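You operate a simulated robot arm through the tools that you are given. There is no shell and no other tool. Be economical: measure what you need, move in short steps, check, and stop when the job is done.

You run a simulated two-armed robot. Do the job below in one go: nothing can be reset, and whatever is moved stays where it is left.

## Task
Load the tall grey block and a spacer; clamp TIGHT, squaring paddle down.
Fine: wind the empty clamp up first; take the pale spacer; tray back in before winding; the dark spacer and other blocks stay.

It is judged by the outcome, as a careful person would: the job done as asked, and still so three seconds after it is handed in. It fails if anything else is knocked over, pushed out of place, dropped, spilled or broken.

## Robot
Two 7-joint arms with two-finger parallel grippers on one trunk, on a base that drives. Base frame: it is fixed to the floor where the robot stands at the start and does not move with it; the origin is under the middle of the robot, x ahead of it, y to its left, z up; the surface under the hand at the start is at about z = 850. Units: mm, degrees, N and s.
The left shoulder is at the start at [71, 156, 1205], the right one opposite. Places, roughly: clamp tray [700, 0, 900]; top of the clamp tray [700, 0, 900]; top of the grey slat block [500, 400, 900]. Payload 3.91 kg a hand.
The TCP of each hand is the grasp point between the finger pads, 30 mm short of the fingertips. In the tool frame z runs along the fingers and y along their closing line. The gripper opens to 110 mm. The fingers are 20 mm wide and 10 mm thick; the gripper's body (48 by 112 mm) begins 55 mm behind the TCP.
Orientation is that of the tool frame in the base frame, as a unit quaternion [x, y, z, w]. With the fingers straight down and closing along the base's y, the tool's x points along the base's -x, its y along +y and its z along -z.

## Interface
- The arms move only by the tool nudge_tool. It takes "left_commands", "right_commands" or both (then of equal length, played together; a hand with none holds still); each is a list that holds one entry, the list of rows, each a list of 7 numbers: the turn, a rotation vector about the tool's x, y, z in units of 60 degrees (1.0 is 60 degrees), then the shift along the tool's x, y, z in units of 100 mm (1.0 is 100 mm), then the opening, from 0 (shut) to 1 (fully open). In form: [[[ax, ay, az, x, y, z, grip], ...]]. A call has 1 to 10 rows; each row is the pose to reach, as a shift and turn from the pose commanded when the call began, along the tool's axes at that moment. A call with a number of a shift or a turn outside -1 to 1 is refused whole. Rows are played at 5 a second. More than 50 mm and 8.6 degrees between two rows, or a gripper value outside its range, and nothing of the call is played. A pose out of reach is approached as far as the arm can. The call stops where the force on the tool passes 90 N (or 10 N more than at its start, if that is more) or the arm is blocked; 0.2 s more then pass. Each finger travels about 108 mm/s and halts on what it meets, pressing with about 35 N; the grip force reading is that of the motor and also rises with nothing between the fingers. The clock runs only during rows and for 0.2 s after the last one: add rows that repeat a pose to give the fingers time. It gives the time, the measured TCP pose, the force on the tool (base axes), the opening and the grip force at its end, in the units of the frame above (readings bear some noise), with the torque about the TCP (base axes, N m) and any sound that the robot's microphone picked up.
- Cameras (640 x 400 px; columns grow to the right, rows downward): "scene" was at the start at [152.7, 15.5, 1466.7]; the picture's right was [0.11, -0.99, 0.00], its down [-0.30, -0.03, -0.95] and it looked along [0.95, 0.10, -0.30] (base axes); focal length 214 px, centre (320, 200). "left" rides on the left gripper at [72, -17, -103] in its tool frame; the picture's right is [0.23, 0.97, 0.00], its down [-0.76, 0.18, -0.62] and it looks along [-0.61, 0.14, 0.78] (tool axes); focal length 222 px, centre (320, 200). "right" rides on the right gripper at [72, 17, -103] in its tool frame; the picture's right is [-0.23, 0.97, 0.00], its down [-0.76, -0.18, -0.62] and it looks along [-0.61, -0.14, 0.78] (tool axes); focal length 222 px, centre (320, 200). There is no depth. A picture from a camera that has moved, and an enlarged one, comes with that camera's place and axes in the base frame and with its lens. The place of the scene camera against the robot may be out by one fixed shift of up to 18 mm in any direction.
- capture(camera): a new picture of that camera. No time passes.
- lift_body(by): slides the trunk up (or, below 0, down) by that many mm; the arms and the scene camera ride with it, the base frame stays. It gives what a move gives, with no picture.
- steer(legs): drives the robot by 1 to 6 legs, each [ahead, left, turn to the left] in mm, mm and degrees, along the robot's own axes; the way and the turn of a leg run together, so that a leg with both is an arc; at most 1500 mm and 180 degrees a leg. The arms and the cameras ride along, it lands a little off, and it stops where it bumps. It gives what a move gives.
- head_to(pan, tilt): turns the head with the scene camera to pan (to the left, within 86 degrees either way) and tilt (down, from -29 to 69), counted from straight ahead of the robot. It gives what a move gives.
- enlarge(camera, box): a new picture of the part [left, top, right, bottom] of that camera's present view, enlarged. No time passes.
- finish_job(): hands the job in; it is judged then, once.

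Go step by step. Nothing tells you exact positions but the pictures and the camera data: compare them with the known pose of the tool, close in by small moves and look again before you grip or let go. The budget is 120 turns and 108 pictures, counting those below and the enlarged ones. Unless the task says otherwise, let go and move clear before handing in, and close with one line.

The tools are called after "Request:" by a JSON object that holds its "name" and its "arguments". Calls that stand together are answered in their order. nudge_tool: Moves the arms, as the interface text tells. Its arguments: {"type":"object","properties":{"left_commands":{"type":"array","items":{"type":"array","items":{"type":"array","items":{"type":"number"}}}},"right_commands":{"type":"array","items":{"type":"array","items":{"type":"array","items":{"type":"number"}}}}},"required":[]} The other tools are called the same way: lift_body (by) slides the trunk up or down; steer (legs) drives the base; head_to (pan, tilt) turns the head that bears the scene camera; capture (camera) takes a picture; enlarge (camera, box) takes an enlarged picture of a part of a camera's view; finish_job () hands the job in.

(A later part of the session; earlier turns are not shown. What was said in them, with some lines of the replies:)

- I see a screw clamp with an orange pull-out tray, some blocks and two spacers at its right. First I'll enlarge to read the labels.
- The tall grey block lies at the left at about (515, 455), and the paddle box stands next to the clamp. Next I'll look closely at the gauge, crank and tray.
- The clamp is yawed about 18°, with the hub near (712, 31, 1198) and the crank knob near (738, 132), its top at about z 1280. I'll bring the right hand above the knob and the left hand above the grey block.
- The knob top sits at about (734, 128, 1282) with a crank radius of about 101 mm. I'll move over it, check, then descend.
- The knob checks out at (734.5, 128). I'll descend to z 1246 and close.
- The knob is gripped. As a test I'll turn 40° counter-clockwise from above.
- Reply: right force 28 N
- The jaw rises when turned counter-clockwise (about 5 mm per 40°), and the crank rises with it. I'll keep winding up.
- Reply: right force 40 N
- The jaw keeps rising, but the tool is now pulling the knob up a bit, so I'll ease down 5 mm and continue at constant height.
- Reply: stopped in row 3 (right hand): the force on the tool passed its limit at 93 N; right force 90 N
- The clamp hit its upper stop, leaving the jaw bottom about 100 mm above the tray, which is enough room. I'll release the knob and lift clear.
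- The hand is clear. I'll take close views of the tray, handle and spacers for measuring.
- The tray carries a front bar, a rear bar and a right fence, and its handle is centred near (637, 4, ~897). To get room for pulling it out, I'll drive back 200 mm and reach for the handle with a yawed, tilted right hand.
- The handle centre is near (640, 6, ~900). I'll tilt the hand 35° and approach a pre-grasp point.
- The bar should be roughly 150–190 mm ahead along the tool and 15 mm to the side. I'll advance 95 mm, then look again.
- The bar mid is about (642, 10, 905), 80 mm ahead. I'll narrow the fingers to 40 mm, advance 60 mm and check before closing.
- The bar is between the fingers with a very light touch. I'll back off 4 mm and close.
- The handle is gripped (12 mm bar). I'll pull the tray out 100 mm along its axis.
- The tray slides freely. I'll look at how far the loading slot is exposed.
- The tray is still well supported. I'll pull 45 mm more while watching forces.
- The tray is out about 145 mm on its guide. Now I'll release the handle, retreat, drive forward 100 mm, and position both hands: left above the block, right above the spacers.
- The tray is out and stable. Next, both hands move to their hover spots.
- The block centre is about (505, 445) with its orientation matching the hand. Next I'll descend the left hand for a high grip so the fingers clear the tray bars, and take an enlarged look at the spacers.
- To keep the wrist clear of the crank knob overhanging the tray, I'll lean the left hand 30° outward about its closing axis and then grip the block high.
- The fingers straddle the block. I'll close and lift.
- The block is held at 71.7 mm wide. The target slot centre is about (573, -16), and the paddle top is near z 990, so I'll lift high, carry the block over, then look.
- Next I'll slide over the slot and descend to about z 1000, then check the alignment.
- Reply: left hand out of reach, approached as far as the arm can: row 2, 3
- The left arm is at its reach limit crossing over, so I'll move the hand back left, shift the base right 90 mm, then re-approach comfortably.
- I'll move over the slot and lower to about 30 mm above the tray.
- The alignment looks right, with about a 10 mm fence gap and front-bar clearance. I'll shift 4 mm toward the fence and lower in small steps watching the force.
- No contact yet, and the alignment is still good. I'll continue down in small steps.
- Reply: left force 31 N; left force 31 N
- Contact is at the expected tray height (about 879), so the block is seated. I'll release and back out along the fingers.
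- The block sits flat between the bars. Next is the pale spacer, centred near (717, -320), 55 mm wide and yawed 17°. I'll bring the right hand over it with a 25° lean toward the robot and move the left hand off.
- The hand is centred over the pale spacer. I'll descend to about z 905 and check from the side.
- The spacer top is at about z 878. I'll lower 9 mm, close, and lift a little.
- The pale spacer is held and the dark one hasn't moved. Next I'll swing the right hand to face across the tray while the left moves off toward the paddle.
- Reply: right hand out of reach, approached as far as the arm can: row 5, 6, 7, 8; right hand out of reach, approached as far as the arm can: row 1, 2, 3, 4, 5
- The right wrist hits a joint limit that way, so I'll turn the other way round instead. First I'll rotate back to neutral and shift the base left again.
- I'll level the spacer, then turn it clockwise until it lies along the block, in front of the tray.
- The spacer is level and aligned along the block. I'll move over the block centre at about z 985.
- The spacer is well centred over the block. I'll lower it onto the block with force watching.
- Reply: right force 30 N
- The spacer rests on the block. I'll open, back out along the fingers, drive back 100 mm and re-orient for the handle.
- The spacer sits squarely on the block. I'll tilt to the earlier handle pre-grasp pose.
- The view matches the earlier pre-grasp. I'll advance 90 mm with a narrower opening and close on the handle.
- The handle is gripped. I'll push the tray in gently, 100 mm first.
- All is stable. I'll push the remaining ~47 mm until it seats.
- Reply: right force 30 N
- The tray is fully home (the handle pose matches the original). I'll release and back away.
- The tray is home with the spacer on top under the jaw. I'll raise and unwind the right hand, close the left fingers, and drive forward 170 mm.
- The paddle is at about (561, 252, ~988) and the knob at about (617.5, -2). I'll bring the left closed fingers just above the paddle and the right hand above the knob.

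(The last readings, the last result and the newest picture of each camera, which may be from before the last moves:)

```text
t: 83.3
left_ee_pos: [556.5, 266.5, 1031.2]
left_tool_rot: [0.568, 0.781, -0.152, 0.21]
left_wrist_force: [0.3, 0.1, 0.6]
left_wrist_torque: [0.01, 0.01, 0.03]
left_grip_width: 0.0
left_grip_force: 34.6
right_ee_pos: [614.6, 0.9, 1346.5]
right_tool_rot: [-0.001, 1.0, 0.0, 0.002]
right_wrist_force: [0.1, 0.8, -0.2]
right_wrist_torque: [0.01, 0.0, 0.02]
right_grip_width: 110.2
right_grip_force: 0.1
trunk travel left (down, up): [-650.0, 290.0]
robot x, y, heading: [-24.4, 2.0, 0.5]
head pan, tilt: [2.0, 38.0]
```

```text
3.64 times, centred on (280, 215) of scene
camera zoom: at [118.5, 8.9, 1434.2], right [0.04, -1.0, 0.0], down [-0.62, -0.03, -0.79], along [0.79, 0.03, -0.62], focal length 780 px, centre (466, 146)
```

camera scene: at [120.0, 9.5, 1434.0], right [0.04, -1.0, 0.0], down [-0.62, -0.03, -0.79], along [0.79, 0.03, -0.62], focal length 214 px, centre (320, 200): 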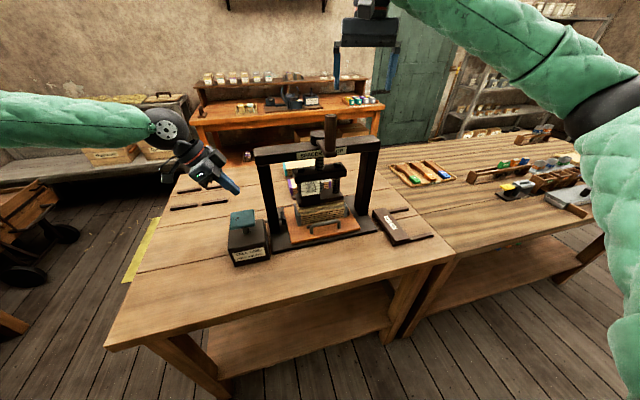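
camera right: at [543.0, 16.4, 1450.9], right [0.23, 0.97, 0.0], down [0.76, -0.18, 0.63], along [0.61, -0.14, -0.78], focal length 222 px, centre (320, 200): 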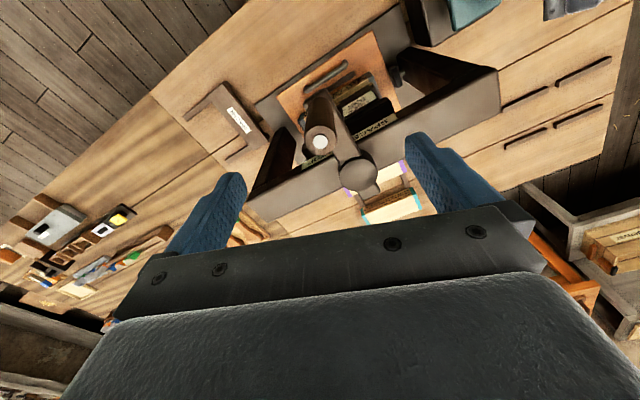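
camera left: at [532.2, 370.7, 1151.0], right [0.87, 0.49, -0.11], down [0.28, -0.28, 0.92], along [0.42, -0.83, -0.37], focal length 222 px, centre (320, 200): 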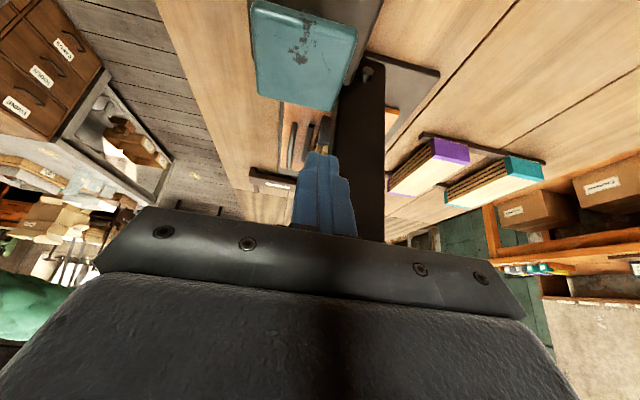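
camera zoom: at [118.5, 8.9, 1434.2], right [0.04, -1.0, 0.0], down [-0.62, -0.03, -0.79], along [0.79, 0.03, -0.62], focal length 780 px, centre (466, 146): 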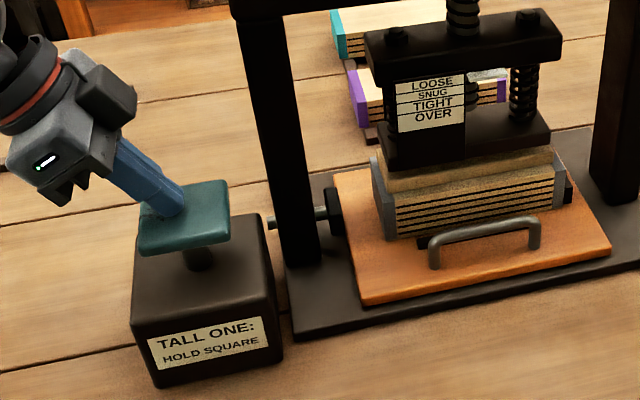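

Both are aligned. The right descends and grips the knob while the left makes first contact with the paddle.

Request:
{"name": "nudge_tool", "arguments": {"right_commands": [[[0, 0, 0, 0, 0, 0.4, 1], [0, 0, 0, 0, 0, 0.8, 1], [0, 0, 0, 0, -0.01, 1, 1], [0, 0, 0, 0, -0.01, 1, 0.6], [0, 0, 0, 0, -0.01, 1, 0.3], [0, 0, 0, 0, -0.01, 1, 0], [0, 0, 0, 0, -0.01, 1, 0], [0, 0, 0, 0, -0.01, 1, 0]]], "left_commands": [[[0, 0, 0, 0.01, 0, 0.02, 0], [0, 0, 0, 0.02, 0, 0.04, 0], [0, 0, 0, 0.03, 0, 0.06, 0], [0, 0, 0, 0.04, 0, 0.07, 0], [0, 0, 0, 0.05, 0, 0.09, 0], [0, 0, 0, 0.06, 0, 0.11, 0], [0, 0, 0, 0.075, 0, 0.13, 0], [0, 0, 0, 0.075, 0, 0.13, 0]]]}}

Request:
{"name": "nudge_tool", "arguments": {"left_commands": [[[0, 0, 0, 0.02, 0, 0.035, 0], [0, 0, 0, 0.04, 0, 0.07, 0], [0, 0, 0, 0.04, 0, 0.07, 0]]]}}

Request:
{"name": "enlarge", "arguments": {"camera": "scene", "box": [200, 140, 380, 270]}}

```text
t: 85.1
left_ee_pos: [557.3, 269.1, 1014.8]
left_tool_rot: [0.568, 0.781, -0.153, 0.21]
left_wrist_force: [-0.8, 0.3, 5.6]
left_wrist_torque: [-0.05, -0.01, 0.05]
left_grip_width: 0.0
left_grip_force: 35.1
right_ee_pos: [616.8, 0.5, 1247.8]
right_tool_rot: [-0.001, 1.0, -0.001, 0.001]
right_wrist_force: [-2.2, 23.3, -3.7]
right_wrist_torque: [1.59, 0.23, 0.0]
right_grip_width: 27.6
right_grip_force: 44.9
trunk travel left (down, up): [-650.0, 290.0]
robot x, y, heading: [-28.7, -1.0, 0.3]
head pan, tilt: [2.0, 38.0]
```

```text
t: 85.9
left_ee_pos: [556.7, 270.0, 1006.7]
left_tool_rot: [0.568, 0.781, -0.154, 0.21]
left_wrist_force: [-0.9, -3.2, 8.5]
left_wrist_torque: [-0.18, -0.02, 0.07]
left_grip_width: 0.0
left_grip_force: 35.4
right_ee_pos: [616.2, 0.2, 1247.5]
right_tool_rot: [0.0, 1.0, -0.002, 0.002]
right_wrist_force: [-1.1, 30.6, -7.2]
right_wrist_torque: [1.58, -0.03, 0.03]
right_grip_width: 27.8
right_grip_force: 45.2
trunk travel left (down, up): [-650.0, 290.0]
robot x, y, heading: [-27.0, 1.5, 0.7]
head pan, tilt: [2.0, 38.0]
```

```text
3.08 times, centred on (290, 205) of scene
camera zoom: at [118.6, 12.6, 1434.0], right [0.04, -1.0, 0.0], down [-0.62, -0.03, -0.79], along [0.79, 0.03, -0.62], focal length 660 px, centre (412, 185)
```

zoom: 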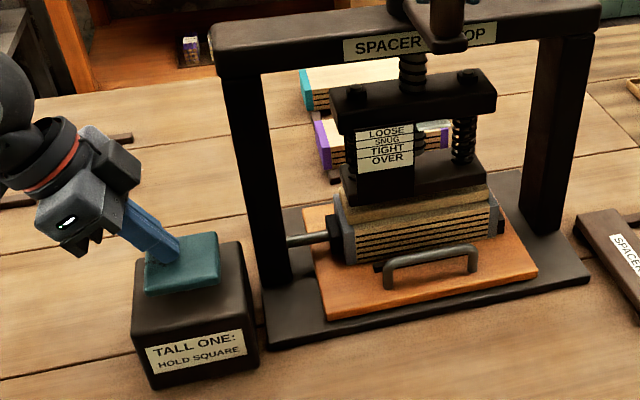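

The paddle goes down and the pusher advances to the block. I'll press further to the bottom.

Request:
{"name": "nudge_tool", "arguments": {"left_commands": [[[0, 0, 0, 0.02, 0, 0.035, 0], [0, 0, 0, 0.04, 0, 0.07, 0], [0, 0, 0, 0.04, 0, 0.07, 0]]]}}

Request:
{"name": "nudge_tool", "arguments": {"left_commands": [[[0, 0, 0, 0.02, 0, 0.035, 0], [0, 0, 0, 0.04, 0, 0.07, 0], [0, 0, 0, 0.04, 0, 0.07, 0]]]}}

Request:
{"name": "enlarge", "arguments": {"camera": "scene", "box": [200, 140, 380, 270]}}

```text
t: 86.5
left_ee_pos: [557.8, 268.0, 1006.9]
left_tool_rot: [0.568, 0.78, -0.151, 0.215]
left_wrist_force: [0.2, -1.2, 14.2]
left_wrist_torque: [-0.14, -0.02, 0.13]
left_grip_width: 0.0
left_grip_force: 35.3
right_ee_pos: [617.2, -0.9, 1247.9]
right_tool_rot: [-0.001, 1.0, -0.001, 0.002]
right_wrist_force: [-0.1, 14.4, 15.9]
right_wrist_torque: [0.94, 1.31, -0.01]
right_grip_width: 27.5
right_grip_force: 44.7
trunk travel left (down, up): [-650.0, 290.0]
robot x, y, heading: [-27.4, 2.4, 0.6]
head pan, tilt: [2.0, 38.0]
stopped in row 2 (left hand): the force on the tool passed its limit at 99 N (the readings are from after the stop); the commanded pose is now the measured one
```

```text
t: 87.1
left_ee_pos: [557.3, 267.3, 1007.2]
left_tool_rot: [0.569, 0.779, -0.148, 0.219]
left_wrist_force: [-3.0, 2.2, 25.1]
left_wrist_torque: [-0.09, 0.0, -0.25]
left_grip_width: 0.0
left_grip_force: 35.5
right_ee_pos: [616.0, 0.9, 1247.4]
right_tool_rot: [0.0, 1.0, -0.001, 0.002]
right_wrist_force: [-1.1, 7.7, 21.5]
right_wrist_torque: [0.24, 1.32, 0.02]
right_grip_width: 27.7
right_grip_force: 44.9
trunk travel left (down, up): [-650.0, 290.0]
robot x, y, heading: [-27.4, -0.2, 0.7]
head pan, tilt: [2.0, 38.0]
stopped in row 2 (left hand): the force on the tool passed its limit at 102 N (the readings are from after the stop); the commanded pose is now the measured one
```

```text
3.08 times, centred on (290, 205) of scene
camera zoom: at [115.3, 11.0, 1434.3], right [0.05, -1.0, 0.0], down [-0.61, -0.03, -0.79], along [0.79, 0.04, -0.61], focal length 660 px, centre (412, 185)
```

zoom: 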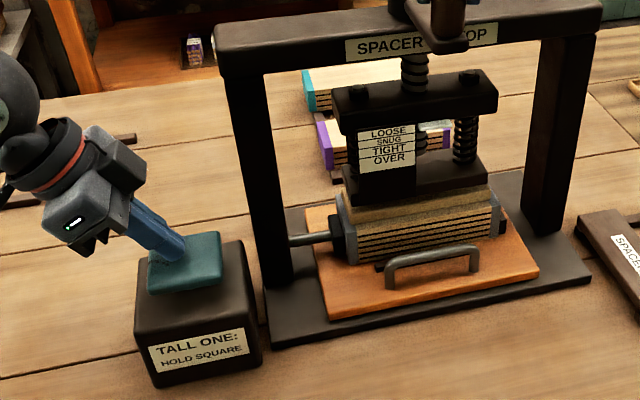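

The paddle is bottomed and held down with the pusher against the block. Now I'll wind down clockwise with the right hand, first 60°.

Request:
{"name": "nudge_tool", "arguments": {"right_commands": [[[0, 0, 0, 0.038, 0.17, 0, 0], [0, 0, 0, 0.045, 0.344, 0, 0], [0, 0, 0, 0.023, 0.517, 0, 0], [0, 0, 0, -0.03, 0.683, 0, 0], [0, 0, 0, -0.11, 0.838, 0, 0], [0, 0, 0, -0.211, 0.97, 0, 0], [0, 0, 0, -0.211, 0.97, 0, 0]]]}}

Request:
{"name": "enlarge", "arguments": {"camera": "scene", "box": [200, 140, 380, 270]}}

```text
t: 88.7
left_ee_pos: [555.9, 267.5, 1006.6]
left_tool_rot: [0.568, 0.779, -0.149, 0.22]
left_wrist_force: [7.7, -10.7, 32.2]
left_wrist_torque: [-0.57, -0.33, 0.0]
left_grip_width: 0.0
left_grip_force: 35.3
right_ee_pos: [636.1, 96.8, 1247.2]
right_tool_rot: [0.0, 1.0, -0.001, 0.002]
right_wrist_force: [-16.1, 16.7, 33.6]
right_wrist_torque: [0.82, 0.14, 0.0]
right_grip_width: 27.7
right_grip_force: 45.4
trunk travel left (down, up): [-650.0, 290.0]
robot x, y, heading: [-25.9, -0.7, 0.7]
head pan, tilt: [2.0, 38.0]
```

```text
3.08 times, centred on (290, 205) of scene
camera zoom: at [113.4, 10.3, 1434.8], right [0.05, -1.0, 0.0], down [-0.61, -0.03, -0.79], along [0.79, 0.04, -0.61], focal length 660 px, centre (412, 185)
```

zoom: 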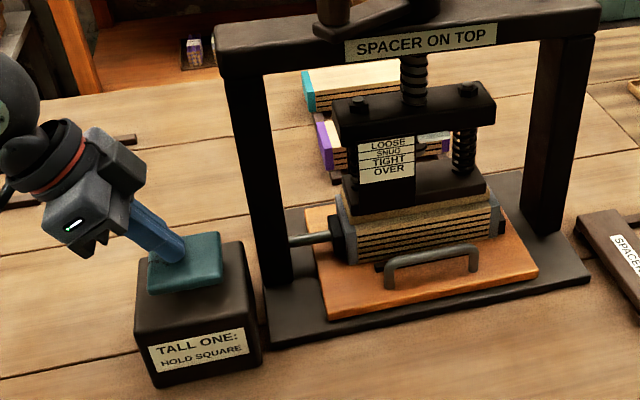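

The jaw dropped about 13 mm, with the pointer still above LOOSE. I'll continue another 60°.

Request:
{"name": "nudge_tool", "arguments": {"right_commands": [[[0, 0, 0, -0.127, 0.12, -0.02, 0], [0, 0, 0, -0.273, 0.215, -0.02, 0], [0, 0, 0, -0.433, 0.284, -0.02, 0], [0, 0, 0, -0.602, 0.324, -0.02, 0], [0, 0, 0, -0.776, 0.334, -0.02, 0], [0, 0, 0, -0.949, 0.314, -0.02, 0], [0, 0, 0, -0.949, 0.314, -0.02, 0]]]}}

Request:
{"name": "enlarge", "arguments": {"camera": "scene", "box": [270, 150, 380, 230]}}

```text
t: 90.3
left_ee_pos: [556.0, 267.3, 1006.8]
left_tool_rot: [0.569, 0.778, -0.149, 0.219]
left_wrist_force: [-32.1, -3.3, 76.3]
left_wrist_torque: [-0.58, 0.77, -0.24]
left_grip_width: 0.1
left_grip_force: 35.0
right_ee_pos: [733.0, 128.1, 1246.3]
right_tool_rot: [0.001, 1.0, -0.001, 0.002]
right_wrist_force: [2.7, 19.9, -32.0]
right_wrist_torque: [1.64, 0.08, 0.0]
right_grip_width: 27.7
right_grip_force: 44.9
trunk travel left (down, up): [-650.0, 290.0]
robot x, y, heading: [-27.7, -2.3, 0.9]
head pan, tilt: [2.0, 38.0]
```

```text
5.00 times, centred on (325, 190) of scene
camera zoom: at [114.2, 10.9, 1434.6], right [0.05, -1.0, 0.0], down [-0.61, -0.03, -0.79], along [0.79, 0.04, -0.61], focal length 1072 px, centre (295, 250)
```

zoom: 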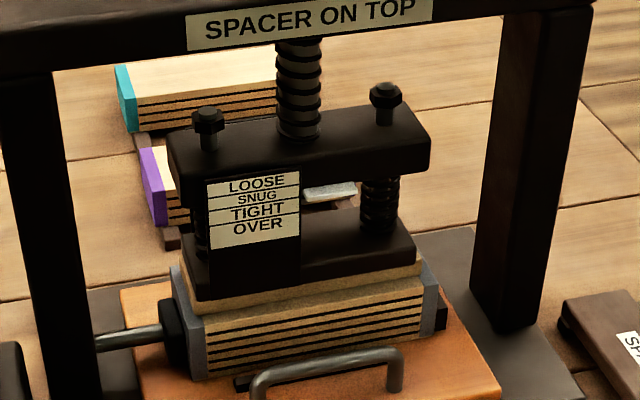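

The jaw is on the spacer and the springs are starting to compress. I'll zoom in on the gauge pointer.

Request:
{"name": "enlarge", "arguments": {"camera": "scene", "box": [298, 168, 348, 202]}}

Request:
{"name": "nudge_tool", "arguments": {"left_commands": [[[0, 0, 0, -0.005, -0.02, -0.012, 0], [0, 0, 0, -0.005, -0.02, -0.012, 0]]]}}

```text
11.76 times, centred on (323, 185) of scene
camera zoom: at [114.2, 10.9, 1434.6], right [0.05, -1.0, 0.0], down [-0.61, -0.03, -0.79], along [0.79, 0.04, -0.61], focal length 2523 px, centre (285, 376)
```

zoom: 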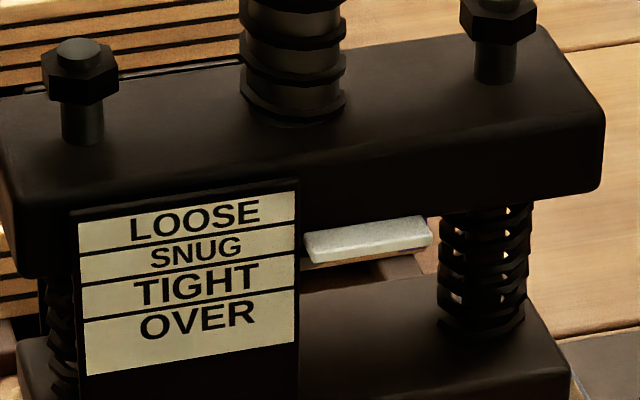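

```text
t: 90.9
left_ee_pos: [556.0, 266.9, 1006.1]
left_tool_rot: [0.568, 0.78, -0.147, 0.218]
left_wrist_force: [-16.5, -3.0, 61.5]
left_wrist_torque: [-0.49, 0.34, -0.38]
left_grip_width: 0.1
left_grip_force: 35.4
right_ee_pos: [732.9, 127.9, 1247.3]
right_tool_rot: [0.0, 1.0, -0.002, 0.002]
right_wrist_force: [-0.9, 15.0, -30.6]
right_wrist_torque: [1.41, -0.76, 0.01]
right_grip_width: 27.7
right_grip_force: 44.8
trunk travel left (down, up): [-650.0, 290.0]
robot x, y, heading: [-28.2, 1.3, 0.6]
head pan, tilt: [2.0, 38.0]
```

The pointer is in SNUG. It needs about 8 mm more (roughly 35–40°), so I'll do 25° next while keeping the paddle pressed.

Request:
{"name": "nudge_tool", "arguments": {"right_commands": [[[0, 0, 0, -0.117, -0.034, 0, 0], [0, 0, 0, -0.245, -0.09, 0, 0], [0, 0, 0, -0.364, -0.163, 0, 0], [0, 0, 0, -0.392, -0.184, 0, 0], [0, 0, 0, -0.392, -0.184, 0, 0]]]}}

Request:
{"name": "enlarge", "arguments": {"camera": "scene", "box": [298, 168, 348, 202]}}

```text
t: 92.1
left_ee_pos: [556.7, 267.1, 1005.4]
left_tool_rot: [0.569, 0.779, -0.148, 0.219]
left_wrist_force: [-11.5, 5.9, 62.7]
left_wrist_torque: [-0.22, 0.23, -0.12]
left_grip_width: 0.1
left_grip_force: 35.1
right_ee_pos: [773.4, 109.5, 1248.3]
right_tool_rot: [0.0, 1.0, -0.002, 0.001]
right_wrist_force: [2.5, 9.2, -23.7]
right_wrist_torque: [1.5, 0.22, -0.02]
right_grip_width: 27.5
right_grip_force: 44.9
trunk travel left (down, up): [-650.0, 290.0]
robot x, y, heading: [-24.9, -1.0, 0.8]
head pan, tilt: [2.0, 38.0]
```

```text
11.76 times, centred on (323, 185) of scene
camera zoom: at [116.4, 10.7, 1434.5], right [0.04, -1.0, 0.0], down [-0.61, -0.03, -0.79], along [0.79, 0.04, -0.61], focal length 2523 px, centre (285, 376)
```

zoom: 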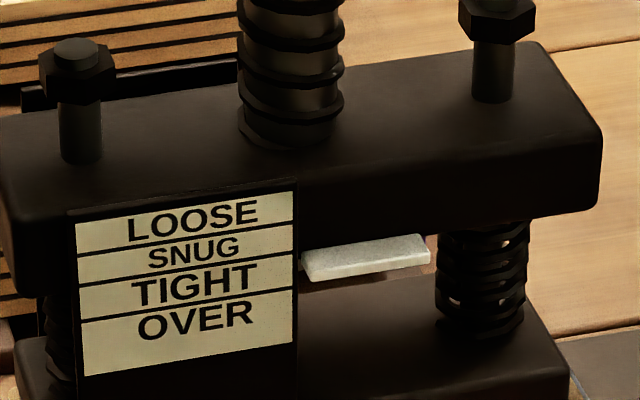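

The pointer now appears inside TIGHT. I'll zoom closer to judge margin.

Request:
{"name": "enlarge", "arguments": {"camera": "scene", "box": [312, 178, 334, 193]}}

Request:
{"name": "enlarge", "arguments": {"camera": "scene", "box": [200, 140, 380, 270]}}

```text
16.00 times, centred on (323, 186) of scene
camera zoom: at [116.4, 10.7, 1434.5], right [0.04, -1.0, 0.0], down [-0.61, -0.03, -0.79], along [0.79, 0.04, -0.61], focal length 3432 px, centre (272, 432)
```

zoom: 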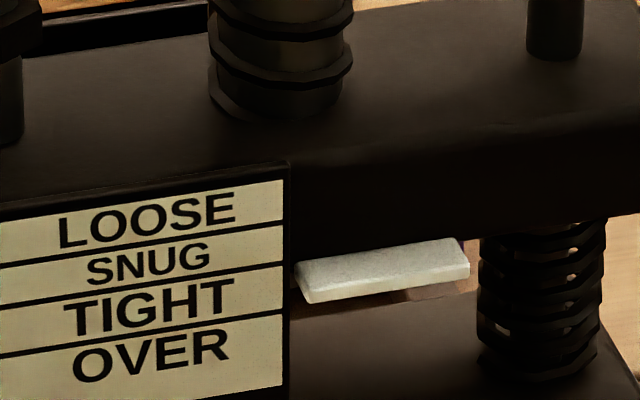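

```text
3.08 times, centred on (290, 205) of scene
camera zoom: at [116.4, 10.7, 1434.5], right [0.04, -1.0, 0.0], down [-0.61, -0.03, -0.79], along [0.79, 0.04, -0.61], focal length 660 px, centre (412, 185)
```

zoom: 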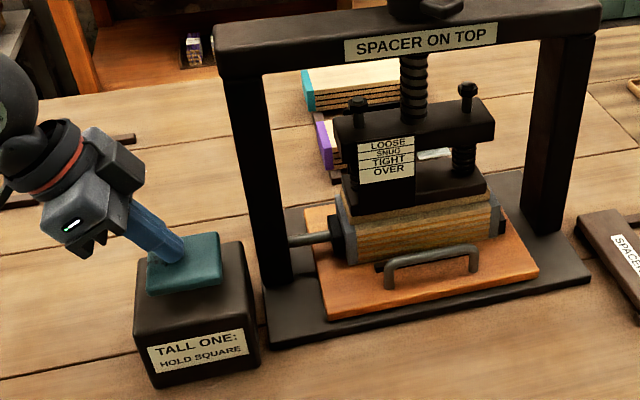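

The front edge of the pointer is fully inside TIGHT (the slat gaps have closed too). I'll release the crank first while the paddle stays down, lift clear, and re-read.

Request:
{"name": "nudge_tool", "arguments": {"right_commands": [[[0, 0, 0, 0, 0, 0, 0.4], [0, 0, 0, 0, 0, 0, 0.8], [0, 0, 0, 0, 0, 0, 1], [0, 0, 0, 0, 0, 0, 1], [0, 0, 0, 0, 0, -0.4, 1], [0, 0, 0, 0, 0, -0.8, 1], [0, 0, 0, 0, 0, -1, 1]]]}}

Request:
{"name": "enlarge", "arguments": {"camera": "scene", "box": [298, 168, 348, 202]}}

```text
t: 93.7
left_ee_pos: [555.7, 267.9, 1005.8]
left_tool_rot: [0.568, 0.78, -0.148, 0.219]
left_wrist_force: [3.9, 15.4, 53.4]
left_wrist_torque: [0.18, -0.25, 0.12]
left_grip_width: 0.3
left_grip_force: 34.9
right_ee_pos: [773.9, 109.3, 1348.1]
right_tool_rot: [0.001, 1.0, -0.001, 0.002]
right_wrist_force: [-0.5, 0.2, -0.2]
right_wrist_torque: [-0.03, -0.01, 0.0]
right_grip_width: 110.0
right_grip_force: 0.1
trunk travel left (down, up): [-650.0, 290.0]
robot x, y, heading: [-22.9, -0.6, 0.7]
head pan, tilt: [2.0, 38.0]
```

```text
11.76 times, centred on (323, 185) of scene
camera zoom: at [116.3, 10.7, 1434.4], right [0.04, -1.0, 0.0], down [-0.61, -0.03, -0.79], along [0.79, 0.04, -0.61], focal length 2523 px, centre (285, 376)
```

zoom: 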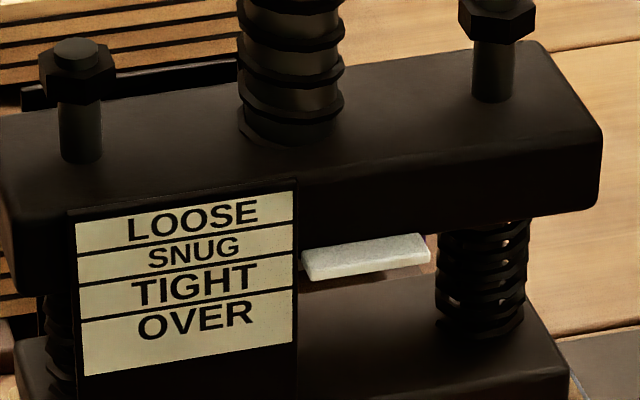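

The reading holds after releasing the crank. I'll let the paddle up gently, drive back, and lower the trunk for a level view of the gauge.

Request:
{"name": "nudge_tool", "arguments": {"left_commands": [[[0, 0, 0, -0.03, 0, -0.05, 0], [0, 0, 0, -0.07, 0, -0.12, 0], [0, 0, 0, -0.12, 0, -0.21, 0], [0, 0, 0, -0.2, 0, -0.35, 0], [0, 0, 0, -0.35, 0, -0.6, 0], [0, 0, 0, -0.5, 0, -0.866, 0]]]}}

Request:
{"name": "steer", "arguments": {"legs": [[-400, 0, 0]]}}

Request:
{"name": "lift_body", "arguments": {"by": -330}}

Request:
{"name": "head_to", "arguments": {"pan": 2, "tilt": 8}}

Request:
{"name": "capture", "arguments": {"camera": "scene"}}

```text
t: 95.1
left_ee_pos: [556.2, 268.1, 1105.1]
left_tool_rot: [0.568, 0.78, -0.15, 0.217]
left_wrist_force: [-0.8, -0.1, 0.3]
left_wrist_torque: [0.0, 0.02, -0.01]
left_grip_width: 0.0
left_grip_force: 35.4
right_ee_pos: [775.1, 108.9, 1345.4]
right_tool_rot: [0.001, 1.0, -0.001, 0.001]
right_wrist_force: [-0.1, -0.3, 0.6]
right_wrist_torque: [-0.02, 0.0, -0.03]
right_grip_width: 110.3
right_grip_force: 0.1
trunk travel left (down, up): [-650.0, 290.0]
robot x, y, heading: [-32.6, -1.8, 0.7]
head pan, tilt: [2.0, 38.0]
```

```text
t: 97.6
left_ee_pos: [160.5, 259.5, 1104.5]
left_tool_rot: [0.571, 0.777, -0.151, 0.218]
left_wrist_force: [-0.2, 0.9, 1.2]
left_wrist_torque: [0.01, -0.03, 0.03]
left_grip_width: 0.1
left_grip_force: 34.6
right_ee_pos: [376.1, 100.6, 1345.6]
right_tool_rot: [0.006, 1.0, -0.001, 0.001]
right_wrist_force: [-0.8, 0.9, 1.0]
right_wrist_torque: [0.01, 0.01, -0.01]
right_grip_width: 110.1
right_grip_force: 0.0
trunk travel left (down, up): [-650.0, 290.0]
robot x, y, heading: [-425.8, 1.0, 0.2]
head pan, tilt: [2.0, 38.0]
```

```text
t: 100.8
left_ee_pos: [160.8, 259.2, 775.0]
left_tool_rot: [0.571, 0.778, -0.15, 0.216]
left_wrist_force: [0.0, 0.1, 0.3]
left_wrist_torque: [-0.03, 0.01, -0.02]
left_grip_width: 0.0
left_grip_force: 35.2
right_ee_pos: [375.6, 100.9, 1016.7]
right_tool_rot: [0.005, 1.0, -0.001, 0.001]
right_wrist_force: [-0.1, 0.0, -0.5]
right_wrist_torque: [-0.02, 0.01, 0.02]
right_grip_width: 110.2
right_grip_force: 0.1
trunk travel left (down, up): [-320.0, 620.0]
robot x, y, heading: [-427.1, 0.8, 0.1]
head pan, tilt: [2.0, 38.0]
```

```text
t: 101.8
left_ee_pos: [160.2, 259.6, 774.8]
left_tool_rot: [0.571, 0.778, -0.151, 0.216]
left_wrist_force: [0.8, -0.3, -0.5]
left_wrist_torque: [0.02, 0.03, -0.01]
left_grip_width: 0.0
left_grip_force: 35.2
right_ee_pos: [377.6, 100.9, 1015.3]
right_tool_rot: [0.005, 1.0, -0.001, 0.0]
right_wrist_force: [-0.1, -0.9, 0.4]
right_wrist_torque: [0.02, -0.02, -0.02]
right_grip_width: 110.0
right_grip_force: 0.0
trunk travel left (down, up): [-320.0, 620.0]
robot x, y, heading: [-428.8, -6.0, 0.1]
head pan, tilt: [2.0, 8.0]
```

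```text
13 pictures are left
camera scene: at [-273.5, 7.3, 1151.9], right [0.04, -1.0, 0.0], down [-0.14, -0.01, -0.99], along [0.99, 0.04, -0.14], focal length 214 px, centre (320, 200)
```

scene: 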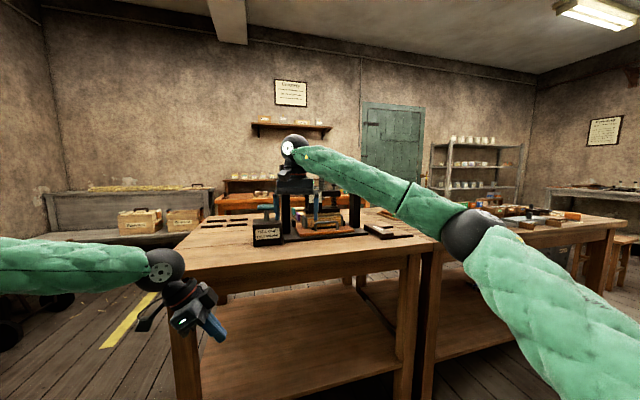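

The view is low now; I'll zoom onto the gauge.

Request:
{"name": "enlarge", "arguments": {"camera": "scene", "box": [300, 196, 346, 228]}}

```text
12.50 times, centred on (323, 212) of scene
camera zoom: at [-273.5, 7.3, 1151.9], right [0.04, -1.0, 0.0], down [-0.14, -0.01, -0.99], along [0.99, 0.04, -0.14], focal length 2681 px, centre (282, 50)
```

zoom: 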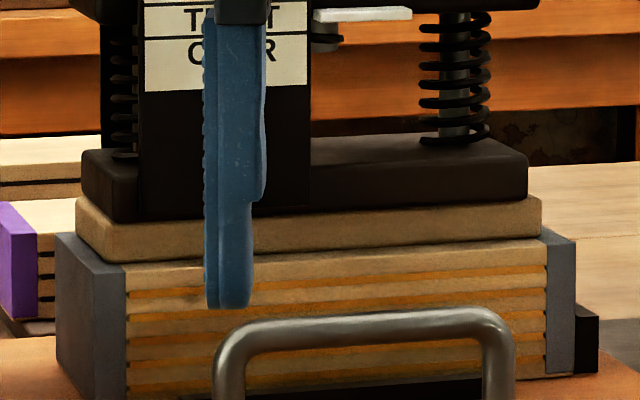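

From a level view the pointer sits mid-TIGHT. The block and spacer are square against the fence, the tray is in, and both hands are clear, so I'm handing in.

Request:
{"name": "finish_job", "arguments": {}}

```text
The job is handed in.
```

I wound the empty clamp up, loaded the tall grey block with the pale spacer on top, and slid the tray back in. I then wound it down to TIGHT with the squaring paddle held down. A level view after I let go showed the pointer about mid-TIGHT. The dark spacer and the other blocks are where they were.
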